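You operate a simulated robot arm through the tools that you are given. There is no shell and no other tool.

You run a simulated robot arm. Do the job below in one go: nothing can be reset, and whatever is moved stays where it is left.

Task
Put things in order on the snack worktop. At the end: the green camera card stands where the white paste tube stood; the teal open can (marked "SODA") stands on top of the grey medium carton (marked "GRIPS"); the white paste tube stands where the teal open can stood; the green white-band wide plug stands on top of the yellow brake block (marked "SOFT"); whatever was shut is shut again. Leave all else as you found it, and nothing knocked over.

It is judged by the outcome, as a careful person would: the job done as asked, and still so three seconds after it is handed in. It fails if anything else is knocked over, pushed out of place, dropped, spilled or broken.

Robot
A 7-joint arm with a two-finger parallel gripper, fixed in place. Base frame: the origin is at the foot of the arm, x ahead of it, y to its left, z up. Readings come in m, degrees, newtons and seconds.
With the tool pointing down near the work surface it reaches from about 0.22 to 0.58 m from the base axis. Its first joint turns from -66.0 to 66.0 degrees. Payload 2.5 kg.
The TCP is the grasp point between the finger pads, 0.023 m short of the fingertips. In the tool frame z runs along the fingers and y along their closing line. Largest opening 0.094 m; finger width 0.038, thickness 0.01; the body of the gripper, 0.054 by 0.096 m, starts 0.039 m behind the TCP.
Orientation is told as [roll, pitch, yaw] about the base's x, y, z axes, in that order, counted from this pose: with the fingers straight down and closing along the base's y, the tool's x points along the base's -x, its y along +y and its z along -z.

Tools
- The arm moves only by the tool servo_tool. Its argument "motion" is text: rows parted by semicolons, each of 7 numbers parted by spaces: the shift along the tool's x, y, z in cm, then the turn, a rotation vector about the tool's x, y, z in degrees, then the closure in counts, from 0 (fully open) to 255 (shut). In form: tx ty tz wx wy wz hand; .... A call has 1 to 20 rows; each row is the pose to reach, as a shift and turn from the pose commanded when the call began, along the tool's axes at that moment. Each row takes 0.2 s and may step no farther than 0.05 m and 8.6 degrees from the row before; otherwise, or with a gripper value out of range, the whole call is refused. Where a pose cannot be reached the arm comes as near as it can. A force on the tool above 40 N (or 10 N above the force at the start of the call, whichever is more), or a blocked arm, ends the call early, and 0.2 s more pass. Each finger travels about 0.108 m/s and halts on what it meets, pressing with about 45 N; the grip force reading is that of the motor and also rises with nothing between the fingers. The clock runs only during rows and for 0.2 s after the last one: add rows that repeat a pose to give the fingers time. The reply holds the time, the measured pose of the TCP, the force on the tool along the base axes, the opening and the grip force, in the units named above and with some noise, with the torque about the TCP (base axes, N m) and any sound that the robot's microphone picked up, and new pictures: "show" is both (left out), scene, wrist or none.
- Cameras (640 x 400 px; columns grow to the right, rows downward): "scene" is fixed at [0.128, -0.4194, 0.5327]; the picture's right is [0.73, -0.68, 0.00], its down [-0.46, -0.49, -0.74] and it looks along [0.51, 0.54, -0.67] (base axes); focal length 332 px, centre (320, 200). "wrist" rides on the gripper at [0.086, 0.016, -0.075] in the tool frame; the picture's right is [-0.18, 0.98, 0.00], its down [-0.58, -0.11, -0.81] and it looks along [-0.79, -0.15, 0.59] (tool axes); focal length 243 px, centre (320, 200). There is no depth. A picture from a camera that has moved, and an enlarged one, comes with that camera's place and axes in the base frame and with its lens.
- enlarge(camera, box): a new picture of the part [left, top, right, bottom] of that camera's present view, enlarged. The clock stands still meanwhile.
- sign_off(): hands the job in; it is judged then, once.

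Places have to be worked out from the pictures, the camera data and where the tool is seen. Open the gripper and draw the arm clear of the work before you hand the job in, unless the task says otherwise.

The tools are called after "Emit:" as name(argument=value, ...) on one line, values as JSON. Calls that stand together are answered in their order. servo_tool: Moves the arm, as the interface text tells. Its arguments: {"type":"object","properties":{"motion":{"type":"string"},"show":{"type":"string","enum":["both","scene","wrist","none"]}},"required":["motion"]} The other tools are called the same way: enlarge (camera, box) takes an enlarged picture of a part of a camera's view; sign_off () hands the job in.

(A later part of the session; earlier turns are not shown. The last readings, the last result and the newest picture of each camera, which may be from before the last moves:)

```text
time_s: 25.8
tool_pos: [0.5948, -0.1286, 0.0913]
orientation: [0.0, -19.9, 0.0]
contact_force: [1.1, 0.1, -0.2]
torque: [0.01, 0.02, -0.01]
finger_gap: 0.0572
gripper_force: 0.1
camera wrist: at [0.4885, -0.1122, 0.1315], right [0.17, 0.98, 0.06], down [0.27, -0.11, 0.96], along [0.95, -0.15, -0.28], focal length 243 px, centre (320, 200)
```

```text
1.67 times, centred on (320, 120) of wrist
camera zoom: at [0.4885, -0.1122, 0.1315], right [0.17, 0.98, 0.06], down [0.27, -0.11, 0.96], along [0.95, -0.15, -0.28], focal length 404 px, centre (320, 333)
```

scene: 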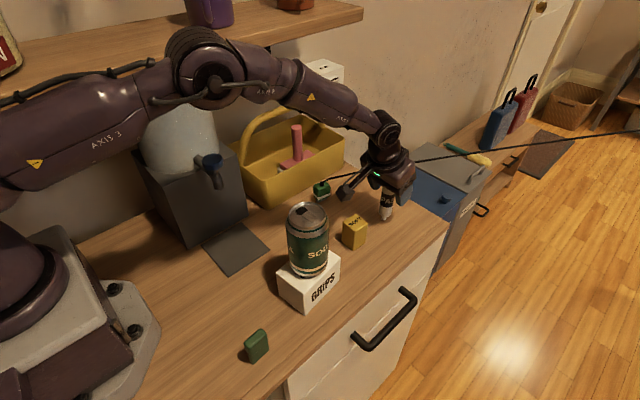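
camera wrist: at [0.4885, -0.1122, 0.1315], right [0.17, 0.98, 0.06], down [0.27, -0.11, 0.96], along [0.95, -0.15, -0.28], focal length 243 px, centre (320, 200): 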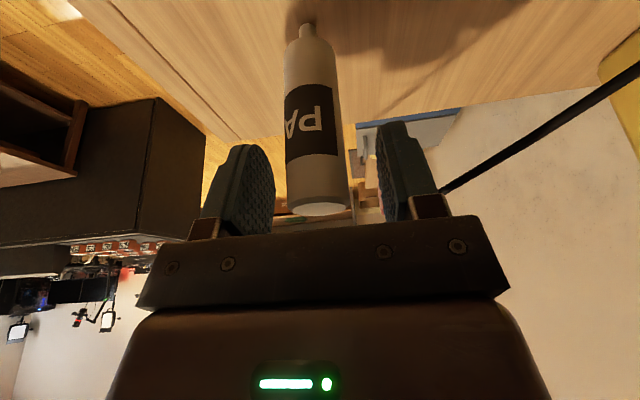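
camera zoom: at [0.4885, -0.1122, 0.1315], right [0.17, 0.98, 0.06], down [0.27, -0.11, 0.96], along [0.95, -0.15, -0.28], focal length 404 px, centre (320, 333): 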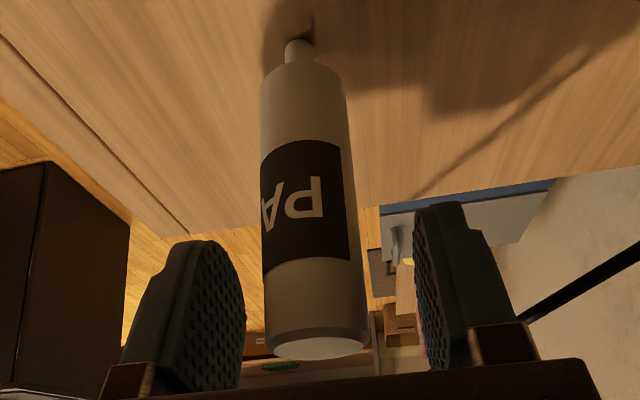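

The tube lies centred between the fingers and the cord is about 2.5 cm clear of the hand. I'll descend 2 cm more and close gently on the tube.

Emit:
servo_tool(motion="0.33 0 0.9 0 0 0 100; 0.66 0 1.8 0 0 0 100; 0.66 0 1.8 0 0 0 100", show="both")

Emit:
enlarge(camera="wrist", box=[200, 0, 440, 240])

Emit:
enlarge(camera="scene", box=[330, 130, 450, 250])

```text
time_s: 26.6
tool_pos: [0.5946, -0.1294, 0.0723]
orientation: [0.0, -20.0, 0.1]
contact_force: [0.1, -0.5, 0.0]
torque: [0.01, 0.03, 0.01]
finger_gap: 0.0573
gripper_force: 0.0
camera wrist: at [0.4886, -0.1125, 0.1123], right [0.17, 0.98, 0.06], down [0.27, -0.11, 0.96], along [0.95, -0.15, -0.28], focal length 243 px, centre (320, 200)
```

scene: 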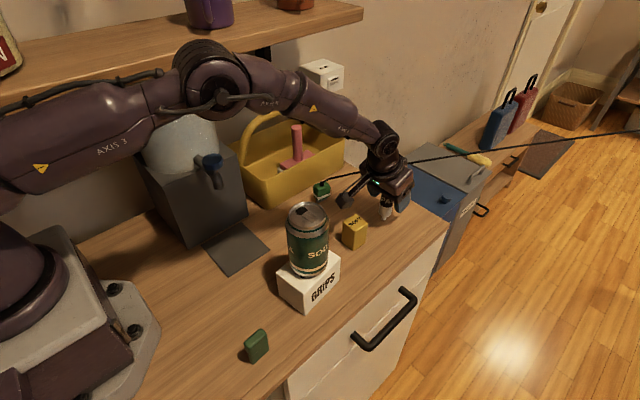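
wrist: 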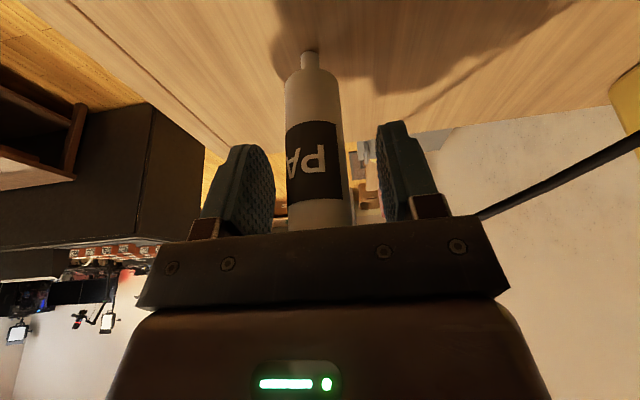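

```text
1.67 times, centred on (320, 120) of wrist
camera zoom: at [0.4886, -0.1125, 0.1123], right [0.17, 0.98, 0.06], down [0.27, -0.11, 0.96], along [0.95, -0.15, -0.28], focal length 404 px, centre (320, 333)
```

zoom: 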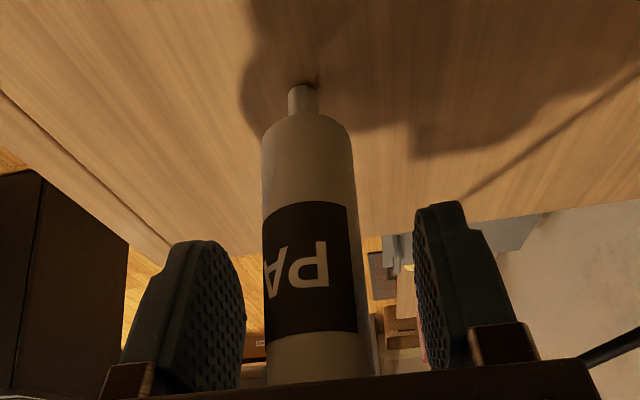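

```text
3.33 times, centred on (390, 190) of scene
camera zoom: at [0.128, -0.4194, 0.5327], right [0.73, -0.68, 0.0], down [-0.46, -0.49, -0.74], along [0.51, 0.54, -0.67], focal length 1106 px, centre (87, 233)
```

zoom: 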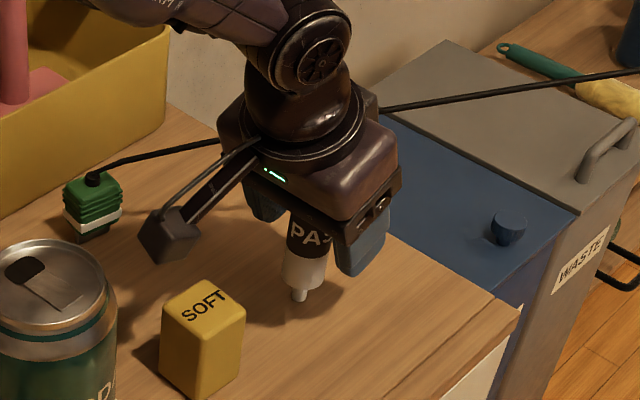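

Everything is clear, so I'll close on the tube in stages.

Emit:
servo_tool(motion="0 0 0 0 0 0 130; 0 0 0 0 0 0 150; 0 0 0 0 0 0 165; 0 0 0 0 0 0 175; 0 0 0 0 0 0 185; 0 0 0 0 0 0 200; 0 0 0 0 0 0 200", show="both")

Emit:
enlarge(camera="wrist", box=[200, 0, 440, 240])

```text
time_s: 28.2
tool_pos: [0.5947, -0.1282, 0.0712]
orientation: [-0.1, -20.0, 0.0]
contact_force: [0.6, 0.1, -0.1]
torque: [0.04, -0.01, 0.0]
finger_gap: 0.0266
gripper_force: 45.0
camera wrist: at [0.4885, -0.1124, 0.1124], right [0.17, 0.98, 0.06], down [0.27, -0.11, 0.96], along [0.95, -0.15, -0.28], focal length 243 px, centre (320, 200)
```

scene: 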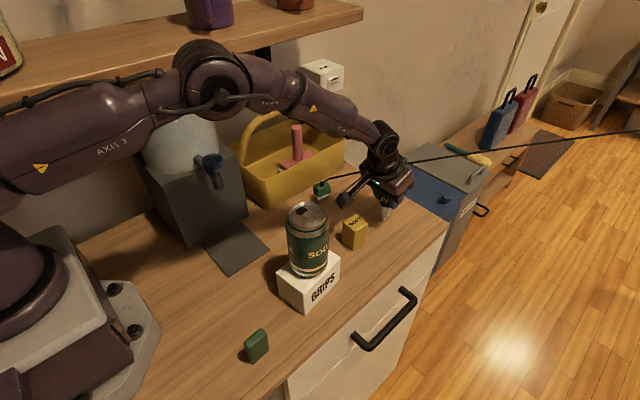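
wrist: 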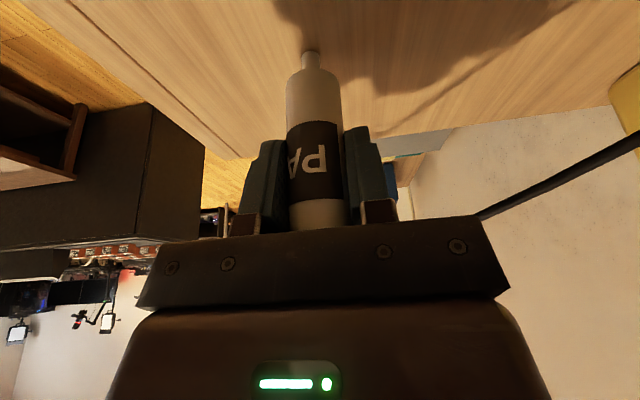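

```text
1.67 times, centred on (320, 120) of wrist
camera zoom: at [0.4885, -0.1124, 0.1124], right [0.17, 0.98, 0.06], down [0.27, -0.11, 0.96], along [0.95, -0.15, -0.28], focal length 404 px, centre (320, 333)
```

zoom: 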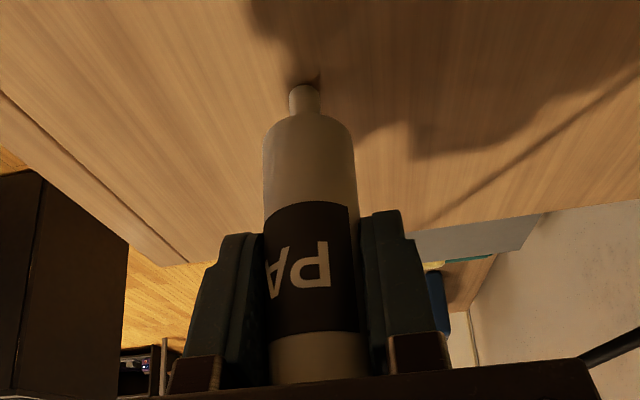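

The tube is gripped with a 27 mm gap and its foot has not shifted. I'll lift it straight up 15 cm with the same tool angle.

Emit:
servo_tool(motion="-0.17 0 -0.47 0 0 0 200; -0.68 0 -1.88 0 0 0 200; -1.37 0 -3.76 0 0 0 200; -2.22 0 -6.1 0 0 0 200; -3.08 0 -8.46 0 0 0 200; -3.93 0 -10.8 0 0 0 200; -4.62 0 -12.7 0 0 0 200; -5.1 0 -14.0 0 0 0 200; -5.1 0 -14.0 0 0 0 200", show="both")

Emit:
enlarge(camera="scene", box=[300, 60, 450, 220])

```text
time_s: 30.2
tool_pos: [0.5933, -0.1313, 0.2211]
orientation: [0.0, -20.0, -0.1]
contact_force: [-0.5, -0.1, -0.5]
torque: [0.02, -0.02, 0.01]
finger_gap: 0.0268
gripper_force: 45.1
camera wrist: at [0.4882, -0.1127, 0.2618], right [0.17, 0.98, 0.06], down [0.27, -0.11, 0.96], along [0.95, -0.15, -0.28], focal length 243 px, centre (320, 200)
```

scene: 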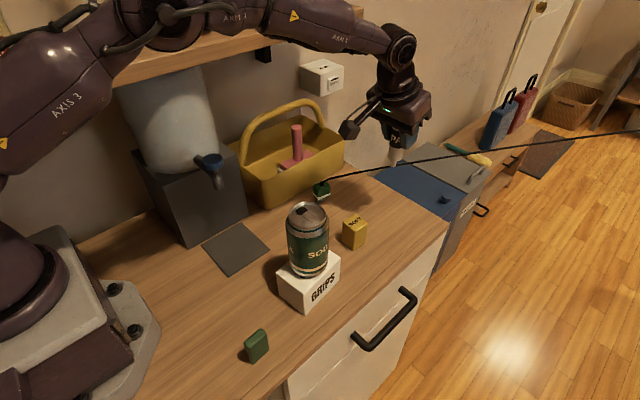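
wrist: 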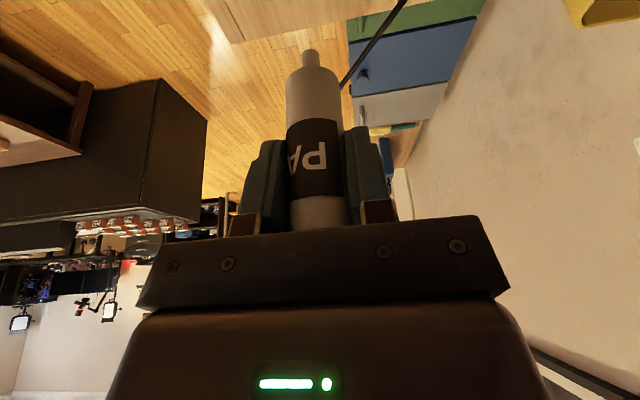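

```text
2.50 times, centred on (375, 140) of scene
camera zoom: at [0.128, -0.4194, 0.5327], right [0.73, -0.68, 0.0], down [-0.46, -0.49, -0.74], along [0.51, 0.54, -0.67], focal length 829 px, centre (182, 350)
```

zoom: 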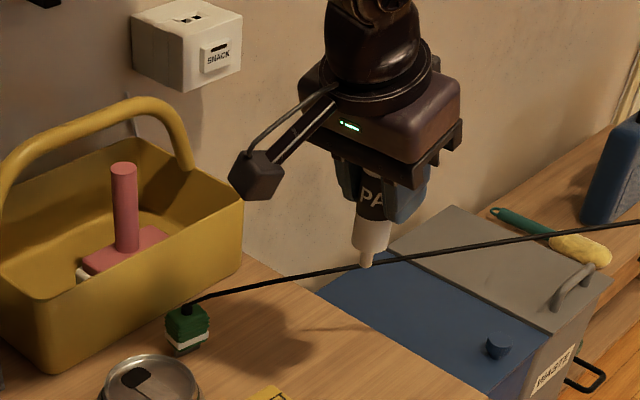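

The tube hangs vertical. I'll carry it level to above the can's old spot at (0.431, -0.032), yawing the hand +12° so the camera stays away from the grinder knob.

Emit:
servo_tool(motion="1.0 0.6 -0.35 -0.26 0 -0.7 200; 2.9 1.81 -1.05 -0.77 0 -2.12 200; 4.8 3.02 -1.75 -1.28 0 -3.53 200; 6.72 4.23 -2.45 -1.79 0 -4.94 200; 8.64 5.44 -3.15 -2.3 0 -6.35 200; 10.56 6.65 -3.85 -2.81 0 -7.76 200; 12.5 7.85 -4.55 -3.32 0 -9.17 200; 14.4 9.06 -5.25 -3.83 0 -10.58 200; 15.38 9.67 -5.6 -4.1 0 -11.28 200; 15.38 9.67 -5.6 -4.1 0 -11.28 200", show="both")

Emit:
enlarge(camera="scene", box=[220, 60, 400, 240])

Emit:
enlarge(camera="wrist", box=[200, 0, 440, 240])

```text
time_s: 32.4
tool_pos: [0.4307, -0.0333, 0.2207]
orientation: [0.0, -20.0, 12.0]
contact_force: [0.5, 0.2, -0.5]
torque: [0.0, -0.03, 0.02]
finger_gap: 0.0267
gripper_force: 45.1
camera wrist: at [0.3236, -0.0385, 0.261], right [-0.03, 1.0, 0.06], down [0.29, -0.05, 0.96], along [0.96, 0.05, -0.28], focal length 243 px, centre (320, 200)
```

scene: 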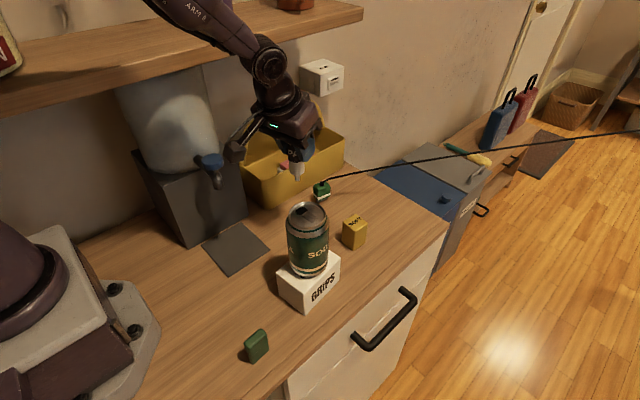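
wrist: 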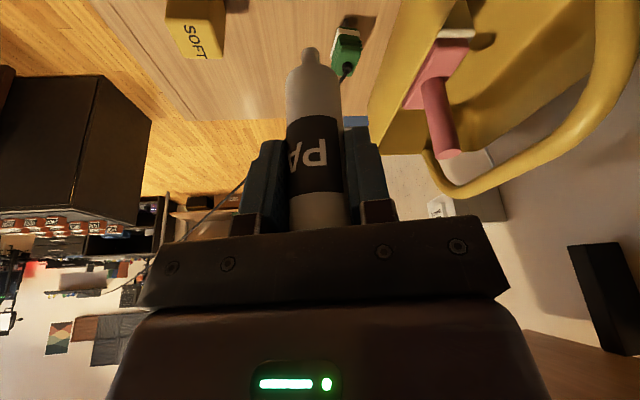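

```text
2.22 times, centred on (310, 150) of scene
camera zoom: at [0.128, -0.4193, 0.5327], right [0.73, -0.68, 0.0], down [-0.46, -0.49, -0.74], along [0.51, 0.54, -0.67], focal length 737 px, centre (342, 311)
```

zoom: 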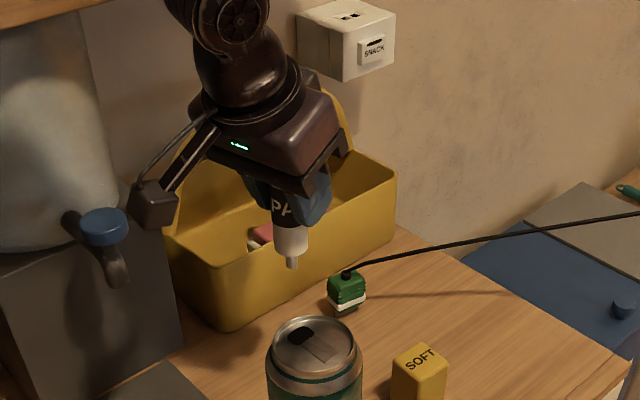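

```text
1.67 times, centred on (320, 120) of wrist
camera zoom: at [0.3236, -0.0385, 0.261], right [-0.03, 1.0, 0.06], down [0.29, -0.05, 0.96], along [0.96, 0.05, -0.28], focal length 404 px, centre (320, 333)
```

zoom: 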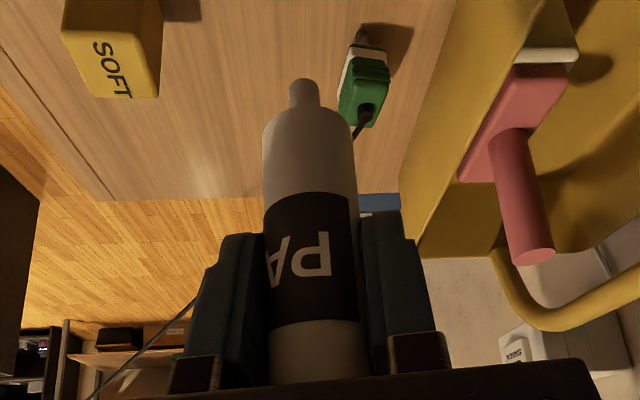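

The tube is over the target and vertical, and the hand is clear of the knob. I'll lower it to about 1 cm above the table.

Emit:
servo_tool(motion="0.34 0 0.94 0 0 0 200; 1.03 0 2.82 0 0 0 200; 1.88 0 5.17 0 0 0 200; 2.74 0 7.52 0 0 0 200; 3.59 0 9.87 0 0 0 200; 4.28 0 11.75 0 0 0 200; 4.75 0 13.06 0 0 0 200; 4.75 0 13.06 0 0 0 200", show="both")

Emit:
enlarge(camera="scene", box=[220, 120, 380, 260])

Emit:
enlarge(camera="wrist", box=[200, 0, 440, 240])

```text
time_s: 34.2
tool_pos: [0.4299, -0.0334, 0.0807]
orientation: [0.0, -20.0, 12.0]
contact_force: [-0.4, 1.0, -0.4]
torque: [-0.02, 0.02, -0.02]
finger_gap: 0.0265
gripper_force: 44.9
camera wrist: at [0.3238, -0.0386, 0.1224], right [-0.03, 1.0, 0.06], down [0.29, -0.05, 0.96], along [0.96, 0.05, -0.28], focal length 243 px, centre (320, 200)
```

scene: 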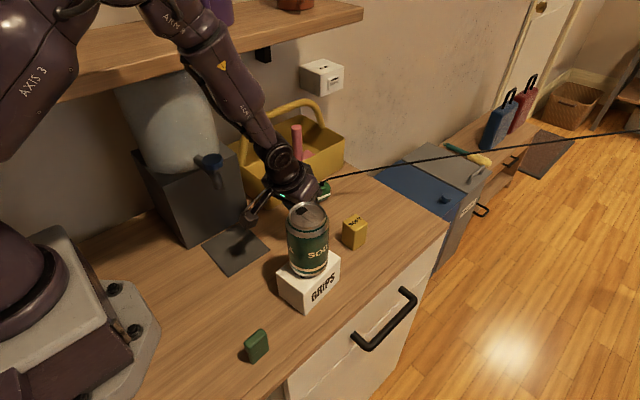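
wrist: 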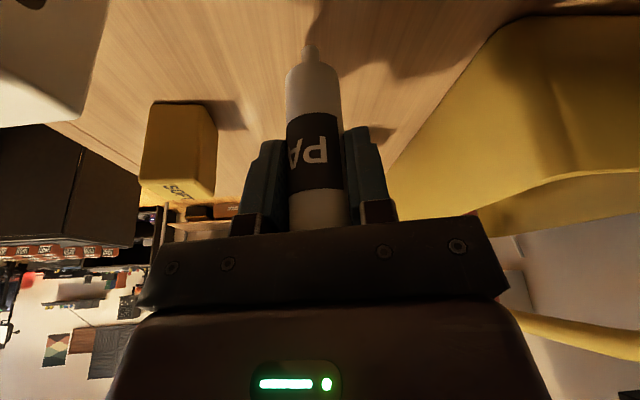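

```text
2.86 times, centred on (300, 190) of scene
camera zoom: at [0.128, -0.4194, 0.5327], right [0.73, -0.68, 0.0], down [-0.46, -0.49, -0.74], along [0.51, 0.54, -0.67], focal length 948 px, centre (377, 229)
```

zoom: 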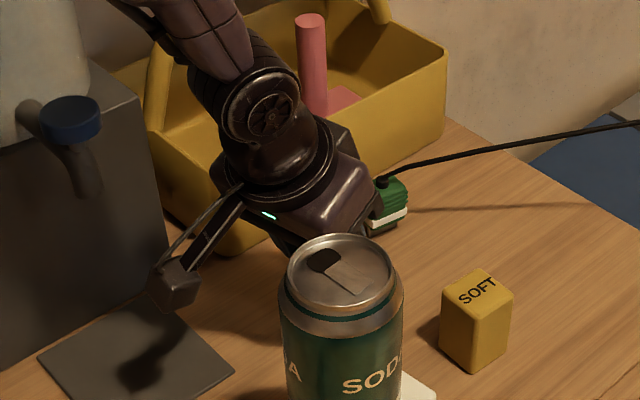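

```text
1.67 times, centred on (320, 120) of wrist
camera zoom: at [0.3238, -0.0386, 0.1224], right [-0.03, 1.0, 0.06], down [0.29, -0.05, 0.96], along [0.96, 0.05, -0.28], focal length 404 px, centre (320, 333)
```

zoom: 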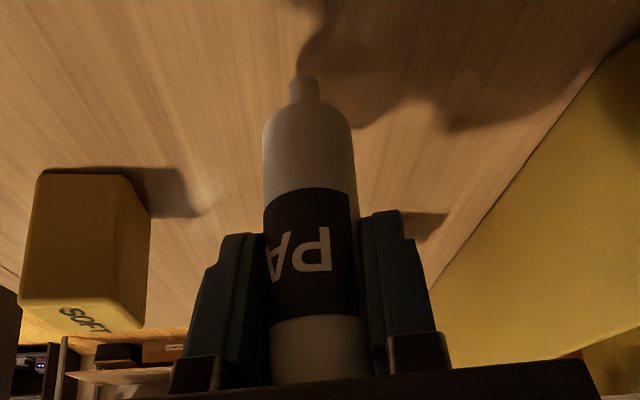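

About 9 mm remain. I'll lower in small steps, checking force each time.

Emit:
servo_tool(motion="0.1 0 0.28 0 0 0 200; 0.2 0 0.56 0 0 0 200; 0.2 0 0.56 0 0 0 200", show="none")

```text
time_s: 35.0
tool_pos: [0.4304, -0.0327, 0.0762]
orientation: [0.2, -20.0, 11.9]
contact_force: [1.1, 0.1, 0.8]
torque: [-0.05, 0.0, 0.01]
finger_gap: 0.0264
gripper_force: 44.8
```

Emit:
servo_tool(motion="0.05 0 0.14 0 0 0 200; 0.1 0 0.28 0 0 0 200; 0.1 0 0.28 0 0 0 200", show="none")

```text
time_s: 35.8
tool_pos: [0.4332, -0.0333, 0.0755]
orientation: [-0.2, -20.3, 12.0]
contact_force: [-3.5, 1.5, 29.2]
torque: [0.27, 0.49, 0.07]
finger_gap: 0.0266
gripper_force: 45.0
```

There's firm contact at 29 N. I'll back up about 2 mm to unload and check that the tube's foot just touches.

Emit:
servo_tool(motion="-0.03 0 -0.1 0 0 0 200; -0.07 0 -0.19 0 0 0 200; -0.07 0 -0.19 0 0 0 200", show="both")

Emit:
enlarge(camera="wrist", box=[200, 0, 440, 240])

```text
time_s: 36.6
tool_pos: [0.4289, -0.0326, 0.0738]
orientation: [0.1, -19.7, 11.9]
contact_force: [0.6, 0.5, -0.3]
torque: [0.03, 0.01, 0.03]
finger_gap: 0.0266
gripper_force: 45.3
camera wrist: at [0.3226, -0.0381, 0.1152], right [-0.03, 1.0, 0.06], down [0.29, -0.05, 0.95], along [0.96, 0.05, -0.29], focal length 243 px, centre (320, 200)
```

scene: 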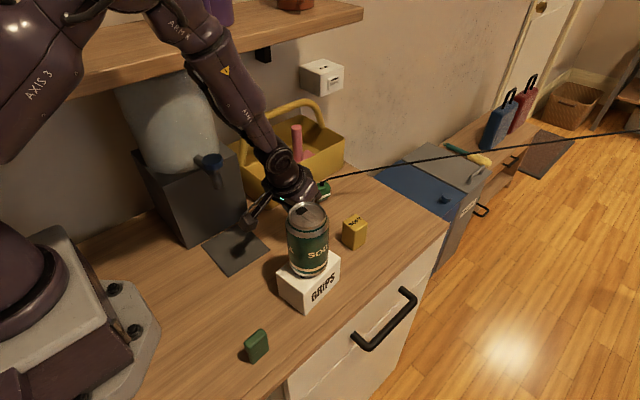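
wrist: 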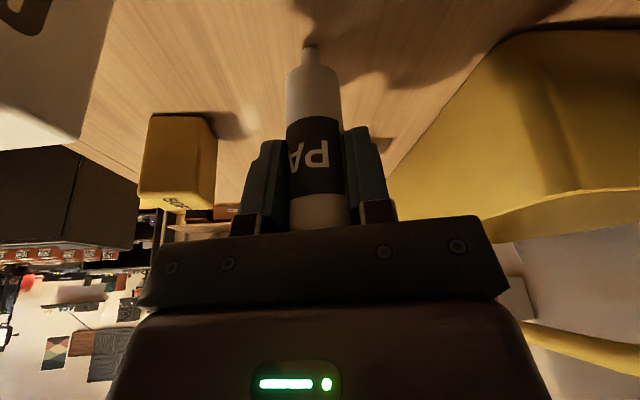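

```text
1.67 times, centred on (320, 120) of wrist
camera zoom: at [0.3226, -0.0381, 0.1152], right [-0.03, 1.0, 0.06], down [0.29, -0.05, 0.95], along [0.96, 0.05, -0.29], focal length 404 px, centre (320, 333)
```

zoom: 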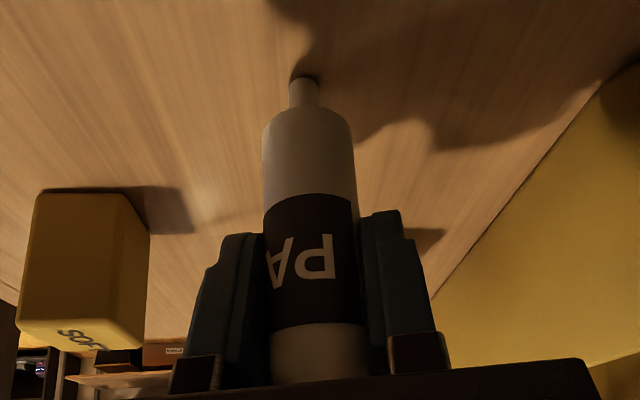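

The tube slid about 3 mm down in the grip during the lift, which explains the early contact; it is still upright. I'll ease down about 0.7 mm so the foot just rests before releasing.

Emit:
servo_tool(motion="0.025 0 0.07 0 0 0 200; 0.025 0 0.07 0 0 0 200", show="none")

```text
time_s: 37.2
tool_pos: [0.4301, -0.0329, 0.074]
orientation: [0.0, -20.0, 11.8]
contact_force: [0.3, 0.5, -0.7]
torque: [0.02, -0.02, 0.0]
finger_gap: 0.0264
gripper_force: 45.4
```

Emit:
servo_tool(motion="0.02 0 0.05 0 0 0 200; 0.02 0 0.05 0 0 0 200", show="none")

```text
time_s: 37.8
tool_pos: [0.4299, -0.0328, 0.0743]
orientation: [0.0, -20.0, 12.0]
contact_force: [0.6, 0.2, 1.9]
torque: [-0.06, -0.02, -0.01]
finger_gap: 0.0265
gripper_force: 45.6
```

There's light contact at 1.9 N, so I'll open the fingers slowly.

Emit:
servo_tool(motion="0 0 0 0 0 0 188; 0 0 0 0 0 0 180; 0 0 0 0 0 0 174; 0 0 0 0 0 0 168; 0 0 0 0 0 0 160; 0 0 0 0 0 0 145; 0 0 0 0 0 0 125; 0 0 0 0 0 0 105; 0 0 0 0 0 0 105", show="both")

Emit:
enlarge(camera="wrist", box=[200, 0, 440, 240])

```text
time_s: 39.8
tool_pos: [0.4304, -0.0331, 0.0748]
orientation: [-0.1, -20.0, 12.1]
contact_force: [0.3, 0.7, 0.9]
torque: [-0.01, -0.01, -0.01]
finger_gap: 0.0555
gripper_force: 0.0
camera wrist: at [0.324, -0.0384, 0.1146], right [-0.03, 1.0, 0.06], down [0.29, -0.05, 0.96], along [0.96, 0.05, -0.28], focal length 243 px, centre (320, 200)
```

scene: 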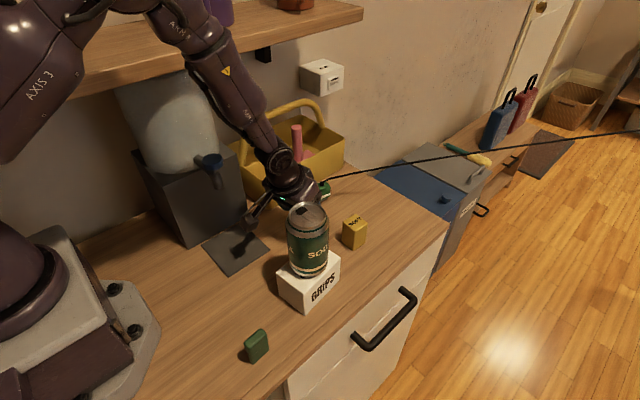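
wrist: 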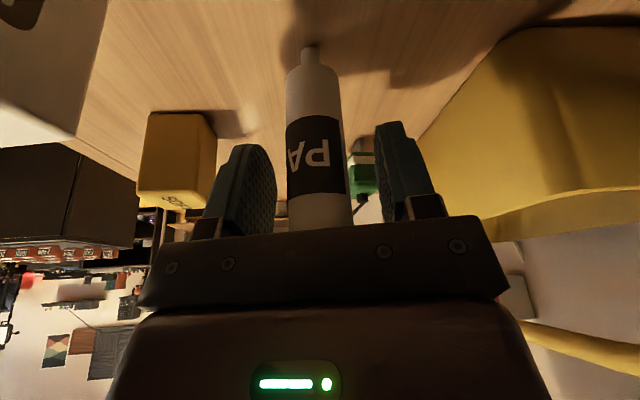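

```text
1.67 times, centred on (320, 120) of wrist
camera zoom: at [0.324, -0.0384, 0.1146], right [-0.03, 1.0, 0.06], down [0.29, -0.05, 0.96], along [0.96, 0.05, -0.28], focal length 404 px, centre (320, 333)
```

zoom: 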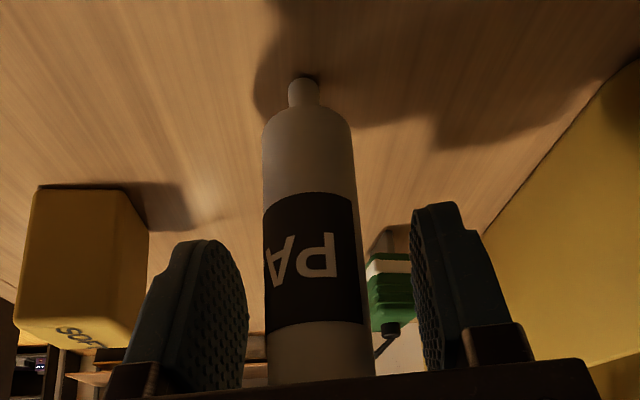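

The tube stands free and upright where the can was. I'll open a bit more and retreat straight up.

Emit:
servo_tool(motion="-0.34 0 -0.94 0 0 0 95; -1.2 0 -3.29 0 0 0 95; -2.05 0 -5.64 0 0 0 95; -3.08 0 -8.46 0 0 0 95; -4.1 0 -11.28 0 0 0 95; -5.1 0 -14 0 0 0 95; -5.1 0 -14 0 0 0 95", show="both")

Emit:
enlarge(camera="scene", box=[220, 120, 400, 260])

```text
time_s: 41.4
tool_pos: [0.4299, -0.0318, 0.224]
orientation: [0.0, -20.0, 11.9]
contact_force: [0.6, 0.2, -0.5]
torque: [0.0, 0.04, -0.01]
finger_gap: 0.0589
gripper_force: 0.1
camera wrist: at [0.3236, -0.038, 0.2645], right [-0.03, 1.0, 0.06], down [0.29, -0.05, 0.96], along [0.96, 0.05, -0.28], focal length 243 px, centre (320, 200)
```

scene: 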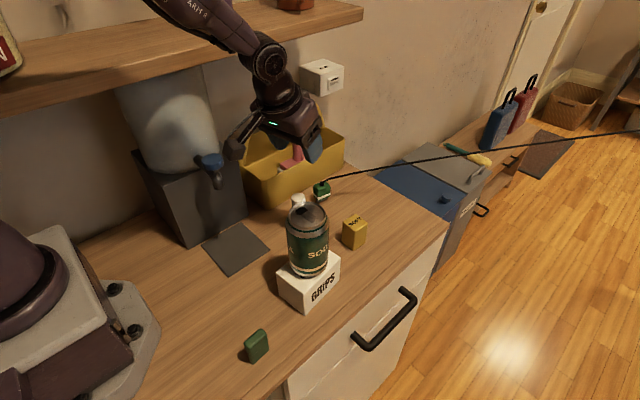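
wrist: 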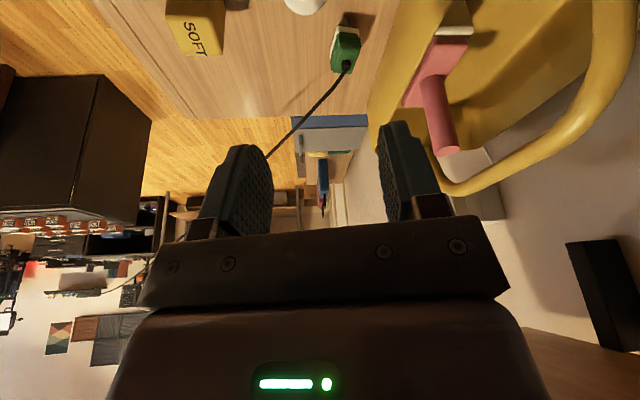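

```text
2.86 times, centred on (310, 190) of scene
camera zoom: at [0.128, -0.4194, 0.5327], right [0.73, -0.68, 0.0], down [-0.46, -0.49, -0.74], along [0.51, 0.54, -0.67], focal length 948 px, centre (349, 229)
```

zoom: 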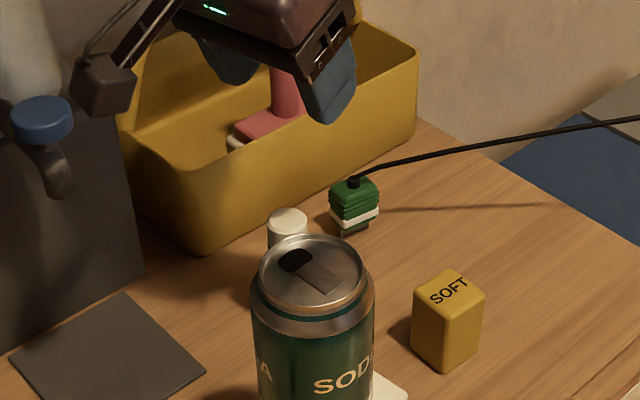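

The tube stands. The next item is the card near (0.2125, -0.186). I'll rise, turn yaw back to 0 and go over to it, keeping the 20° tilt that placing it later will need.

Emit:
servo_tool(motion="-0.9 0 -2.5 0 0 0 95; -1.8 0 -5 1.4 0 3.76 95; -2.74 0 -7.52 2.7 0 7.5 95; -2.74 0 -7.52 4.1 0 11.28 60; -2.74 0 -7.52 4.1 0 11.28 60", show="none")

Emit:
servo_tool(motion="2.55 -1.93 -0.93 0 0 0 60; 5.1 -3.85 -1.86 0 0 0 60; 7.65 -5.78 -2.79 0 0 0 60; 10.2 -7.7 -3.72 0 0 0 60; 12.75 -9.63 -4.65 0 0 0 60; 15.3 -11.55 -5.58 0 0 0 60; 17.85 -13.5 -6.5 0 0 0 60; 20.4 -15.4 -7.44 0 0 0 60; 20.4 -15.4 -7.44 0 0 0 60", show="both")

```text
time_s: 42.6
tool_pos: [0.4296, -0.0329, 0.3028]
orientation: [-0.1, -19.9, -0.1]
contact_force: [-0.4, 0.2, 0.0]
torque: [-0.02, -0.01, 0.01]
finger_gap: 0.0717
gripper_force: 0.1
```

```text
time_s: 44.6
tool_pos: [0.2119, -0.1866, 0.3039]
orientation: [0.0, -20.0, -0.1]
contact_force: [-0.4, 0.1, -0.6]
torque: [0.0, 0.02, -0.02]
finger_gap: 0.0717
gripper_force: 0.1
camera wrist: at [0.1066, -0.1701, 0.3447], right [0.17, 0.98, 0.06], down [0.27, -0.11, 0.96], along [0.95, -0.15, -0.28], focal length 243 px, centre (320, 200)
```

scene: 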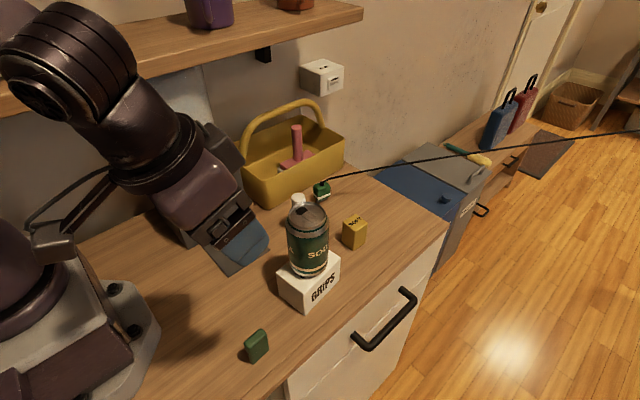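
wrist: 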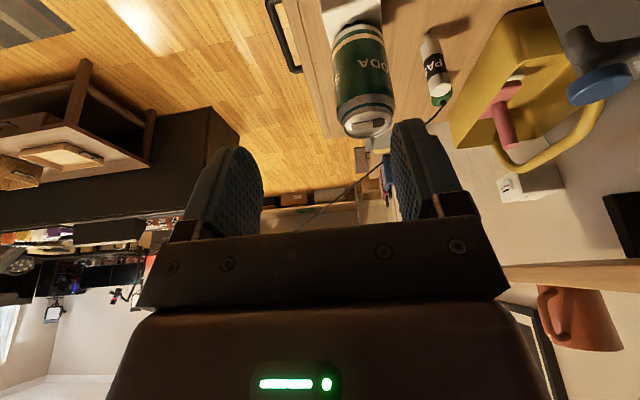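

I've reached above the card's area. I'll lower in stages to bring the card into the wrist view, watching that the camera stays clear of the robot's base.

Emit:
servo_tool(motion="0.86 0 2.35 0 0 0 60; 1.71 0 4.7 -0.5 0 -1.3 60; 2.57 0 7.05 -1 0 -2.6 60; 3.42 0 9.4 -1.37 0 -3.76 60; 4.28 0 11.75 -1.37 0 -3.76 60; 4.28 0 11.75 -1.37 0 -3.76 60", show="both")

Emit:
enlarge(camera="wrist", box=[200, 0, 440, 240])

Emit:
enlarge(camera="scene", box=[100, 200, 340, 400])

```text
time_s: 46.0
tool_pos: [0.2107, -0.1854, 0.1773]
orientation: [0.0, -20.0, 4.0]
contact_force: [0.7, -0.2, -0.4]
torque: [0.01, 0.0, 0.02]
finger_gap: 0.0719
gripper_force: 0.0
camera wrist: at [0.1058, -0.1769, 0.219], right [0.11, 0.99, 0.06], down [0.28, -0.09, 0.96], along [0.95, -0.08, -0.29], focal length 243 px, centre (320, 200)
```

scene: 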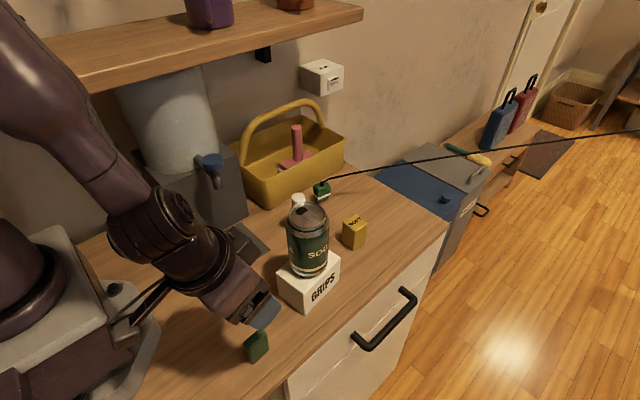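
wrist: 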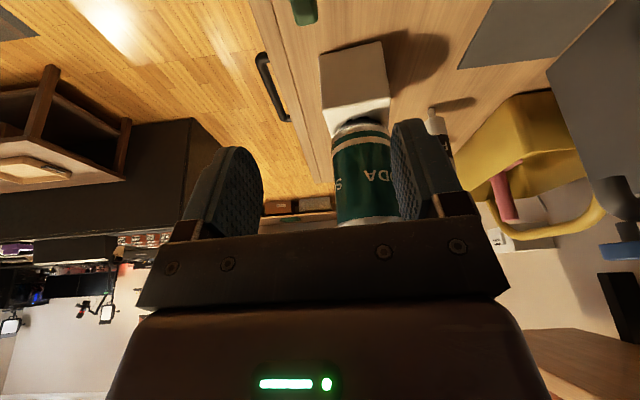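

```text
1.67 times, centred on (320, 120) of wrist
camera zoom: at [0.1058, -0.1769, 0.219], right [0.11, 0.99, 0.06], down [0.28, -0.09, 0.96], along [0.95, -0.08, -0.29], focal length 404 px, centre (320, 333)
```

zoom: 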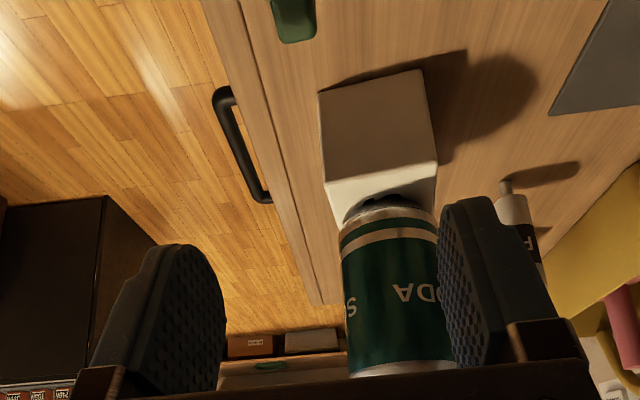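

```text
2.00 times, centred on (220, 300) of scene
camera zoom: at [0.128, -0.4194, 0.5327], right [0.73, -0.68, 0.0], down [-0.46, -0.49, -0.74], along [0.51, 0.54, -0.67], focal length 664 px, centre (520, 0)
```

zoom: 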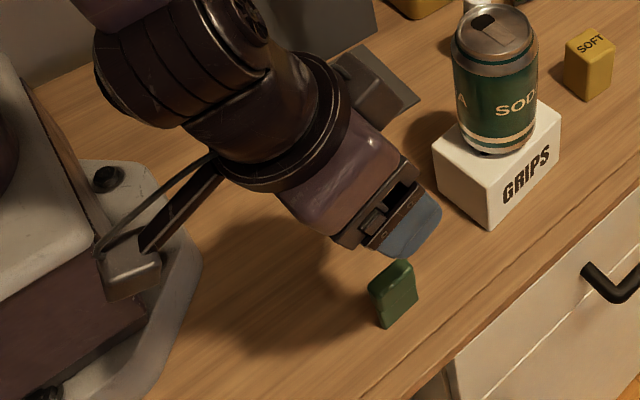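

The camera clears the base housing by several cm in y. I'll lower 5 cm more to bring the card fully into the wrist view, with the fingertips still above it.

Emit:
servo_tool(motion="0.86 0 2.35 0 0 0 60; 1.71 0 4.7 0 0 0 60; 1.71 0 4.7 0 0 0 60", show="both")

Emit:
enlarge(camera="wrist", box=[220, 0, 420, 150])

Emit:
enlarge(camera="scene", box=[160, 260, 320, 400])

```text
time_s: 46.8
tool_pos: [0.2115, -0.1853, 0.1266]
orientation: [0.1, -20.0, 4.0]
contact_force: [-0.4, 0.0, 0.1]
torque: [0.03, 0.0, 0.01]
finger_gap: 0.0719
gripper_force: 0.0
camera wrist: at [0.1057, -0.1771, 0.1681], right [0.1, 0.99, 0.06], down [0.28, -0.09, 0.96], along [0.95, -0.08, -0.29], focal length 243 px, centre (320, 200)
```

scene: 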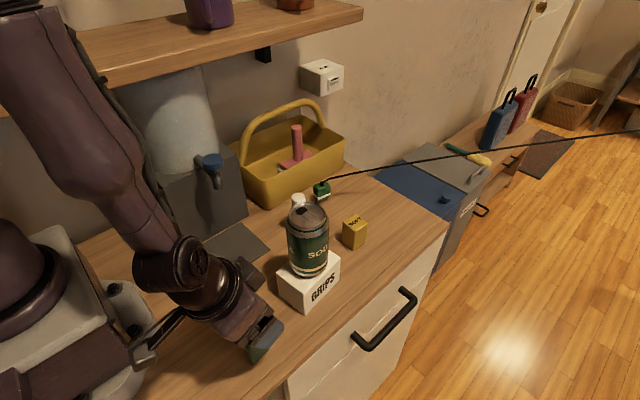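
wrist: 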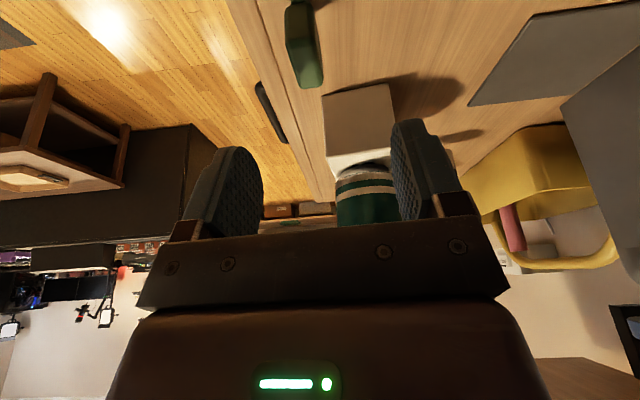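

```text
2.67 times, centred on (320, 75) of wrist
camera zoom: at [0.1057, -0.1771, 0.1681], right [0.1, 0.99, 0.06], down [0.28, -0.09, 0.96], along [0.95, -0.08, -0.29], focal length 647 px, centre (320, 533)
```

zoom: 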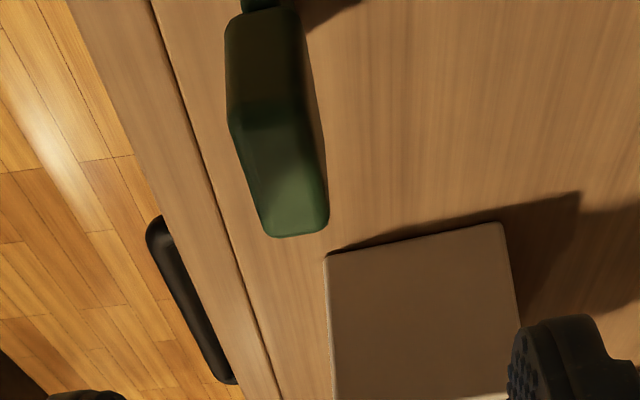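

```text
2.86 times, centred on (240, 330) of scene
camera zoom: at [0.128, -0.4194, 0.5327], right [0.73, -0.68, 0.0], down [-0.46, -0.49, -0.74], along [0.51, 0.54, -0.67], focal length 948 px, centre (549, -171)
```

zoom: 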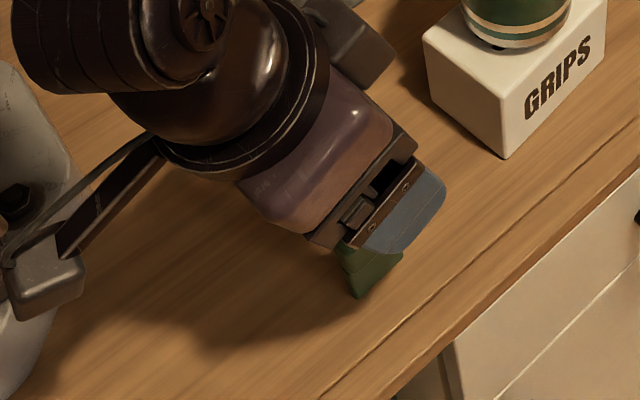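

The card's top centre reads about (0.214, -0.189), thickness about 15 mm along y. I'll shift 4 mm in -y and descend so the fingers straddle it, stopping partway to check.

Emit:
servo_tool(motion="0 -0.4 0 0 0 0 60; 0.75 -0.4 2.2 0 0 0 60; 1.6 -0.4 4.5 0 0 0 60; 2.05 -0.4 6.1 0 0 0 60; 2.05 -0.4 6.1 0 0 0 60", show="both")

Emit:
enlarge(camera="wrist", box=[200, 0, 440, 240])

Emit:
enlarge(camera="scene", box=[120, 260, 320, 400])

```text
time_s: 48.0
tool_pos: [0.2141, -0.1901, 0.0632]
orientation: [0.0, -20.0, 4.0]
contact_force: [-1.4, -0.4, 0.0]
torque: [-0.01, 0.02, -0.03]
finger_gap: 0.0717
gripper_force: 0.1
camera wrist: at [0.1081, -0.1807, 0.1042], right [0.1, 0.99, 0.06], down [0.28, -0.09, 0.96], along [0.95, -0.08, -0.28], focal length 243 px, centre (320, 200)
```

scene: 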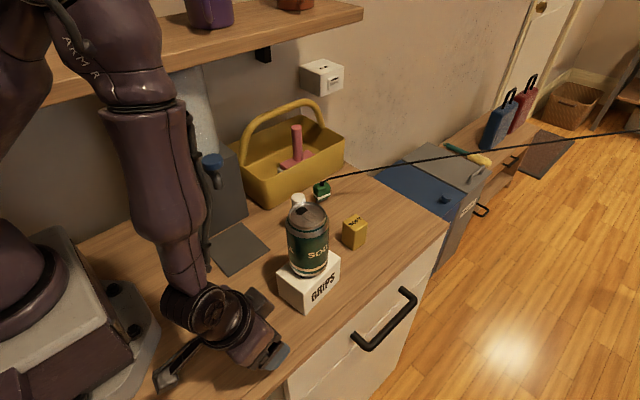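
wrist: 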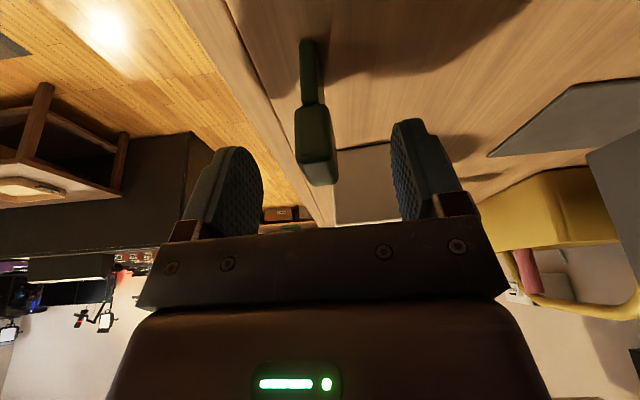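

```text
1.67 times, centred on (320, 120) of wrist
camera zoom: at [0.1081, -0.1807, 0.1042], right [0.1, 0.99, 0.06], down [0.28, -0.09, 0.96], along [0.95, -0.08, -0.28], focal length 404 px, centre (320, 333)
```

zoom: 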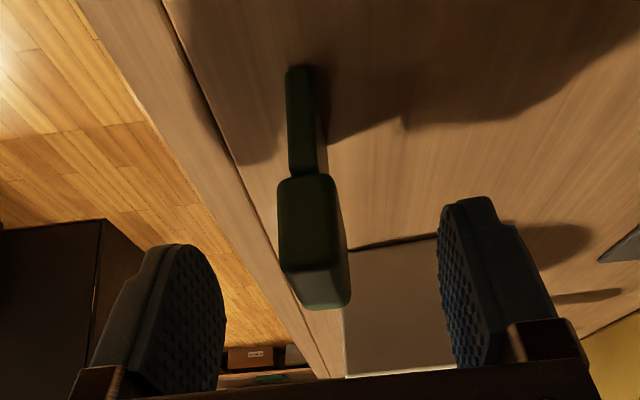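

```text
2.86 times, centred on (220, 330) of scene
camera zoom: at [0.128, -0.4194, 0.5327], right [0.73, -0.68, 0.0], down [-0.46, -0.49, -0.74], along [0.51, 0.54, -0.67], focal length 948 px, centre (606, -171)
```

zoom: 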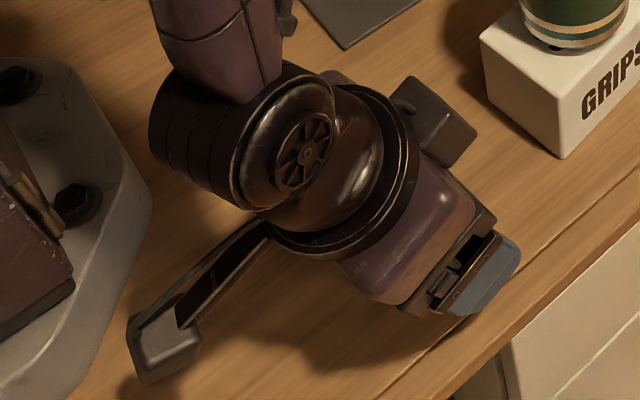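

The card has a thinner lower part with a thicker head, and it sits centred between the fingers. I'll lower the remaining 2.7 cm to z≈0.036.

Emit:
servo_tool(motion="0.4 0.05 1.1 0 0 0 60; 0.75 0.05 2.05 0 0 0 60; 0.93 0.05 2.56 0 0 0 60; 0.93 0.05 2.56 0 0 0 60", show="both")

Emit:
enlarge(camera="wrist", box=[200, 0, 440, 240])

```text
time_s: 49.0
tool_pos: [0.2144, -0.1903, 0.0358]
orientation: [0.0, -19.9, 4.1]
contact_force: [0.3, 0.1, 0.1]
torque: [-0.02, -0.05, 0.01]
finger_gap: 0.0717
gripper_force: 0.1
camera wrist: at [0.1085, -0.1802, 0.0769], right [0.1, 0.99, 0.06], down [0.28, -0.09, 0.96], along [0.96, -0.08, -0.28], focal length 243 px, centre (320, 200)
```

scene: 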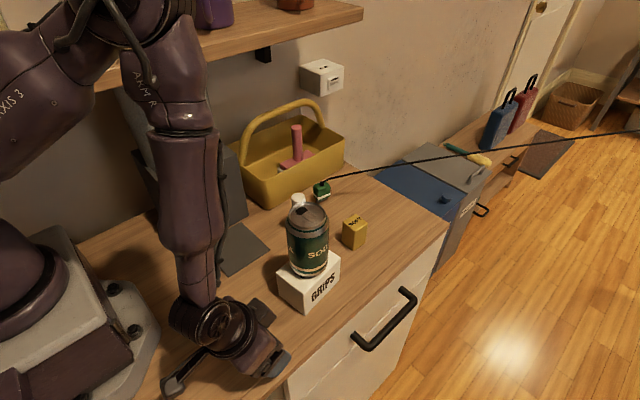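
wrist: 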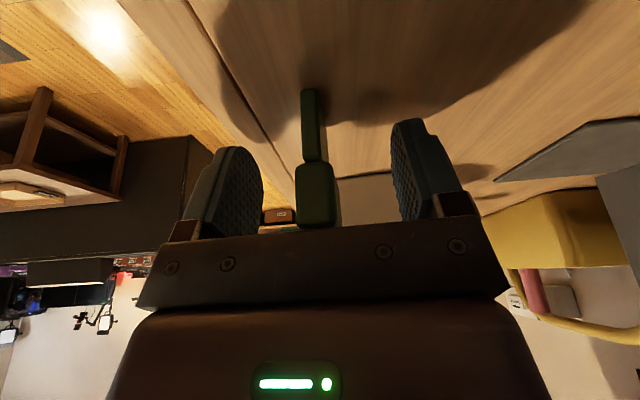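

```text
1.67 times, centred on (320, 120) of wrist
camera zoom: at [0.1085, -0.1802, 0.0769], right [0.1, 0.99, 0.06], down [0.28, -0.09, 0.96], along [0.96, -0.08, -0.28], focal length 404 px, centre (320, 333)
```

zoom: 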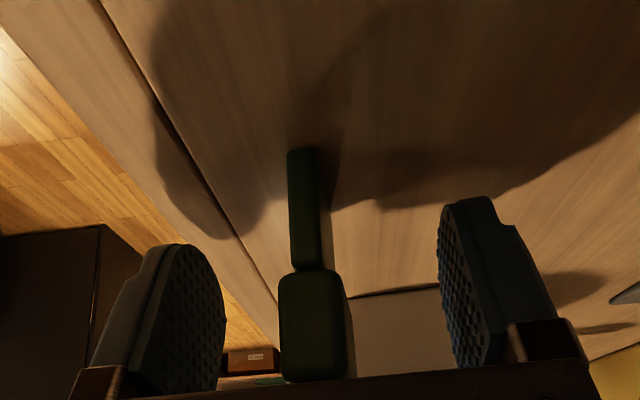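

The pads are level with the card's thicker head, so I'll close in stages.

Emit:
servo_tool(motion="0 0 0 0 0 0 110; 0 0 0 0 0 0 150; 0 0 0 0 0 0 180; 0 0 0 0 0 0 200; 0 0 0 0 0 0 210; 0 0 0 0 0 0 218; 0 0 0 0 0 0 226; 0 0 0 0 0 0 236; 0 0 0 0 0 0 236", show="both")

Emit:
enlarge(camera="wrist", box=[200, 0, 440, 240])

```text
time_s: 51.0
tool_pos: [0.214, -0.1898, 0.0366]
orientation: [0.1, -20.1, 4.0]
contact_force: [0.5, -0.3, 0.8]
torque: [-0.02, 0.0, -0.01]
finger_gap: 0.0147
gripper_force: 44.7
camera wrist: at [0.1084, -0.1802, 0.077], right [0.1, 0.99, 0.06], down [0.28, -0.09, 0.96], along [0.95, -0.08, -0.28], focal length 243 px, centre (320, 200)
```

scene: 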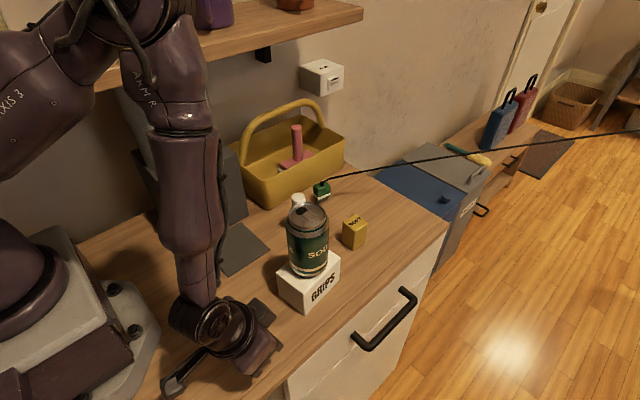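
wrist: 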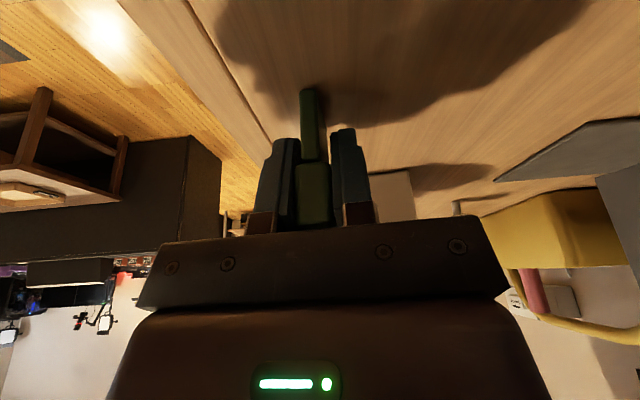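

```text
1.67 times, centred on (320, 120) of wrist
camera zoom: at [0.1084, -0.1802, 0.077], right [0.1, 0.99, 0.06], down [0.28, -0.09, 0.96], along [0.95, -0.08, -0.28], focal length 404 px, centre (320, 333)
```

zoom: 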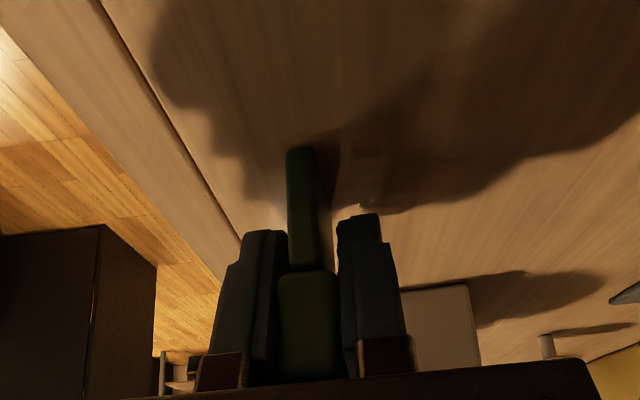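

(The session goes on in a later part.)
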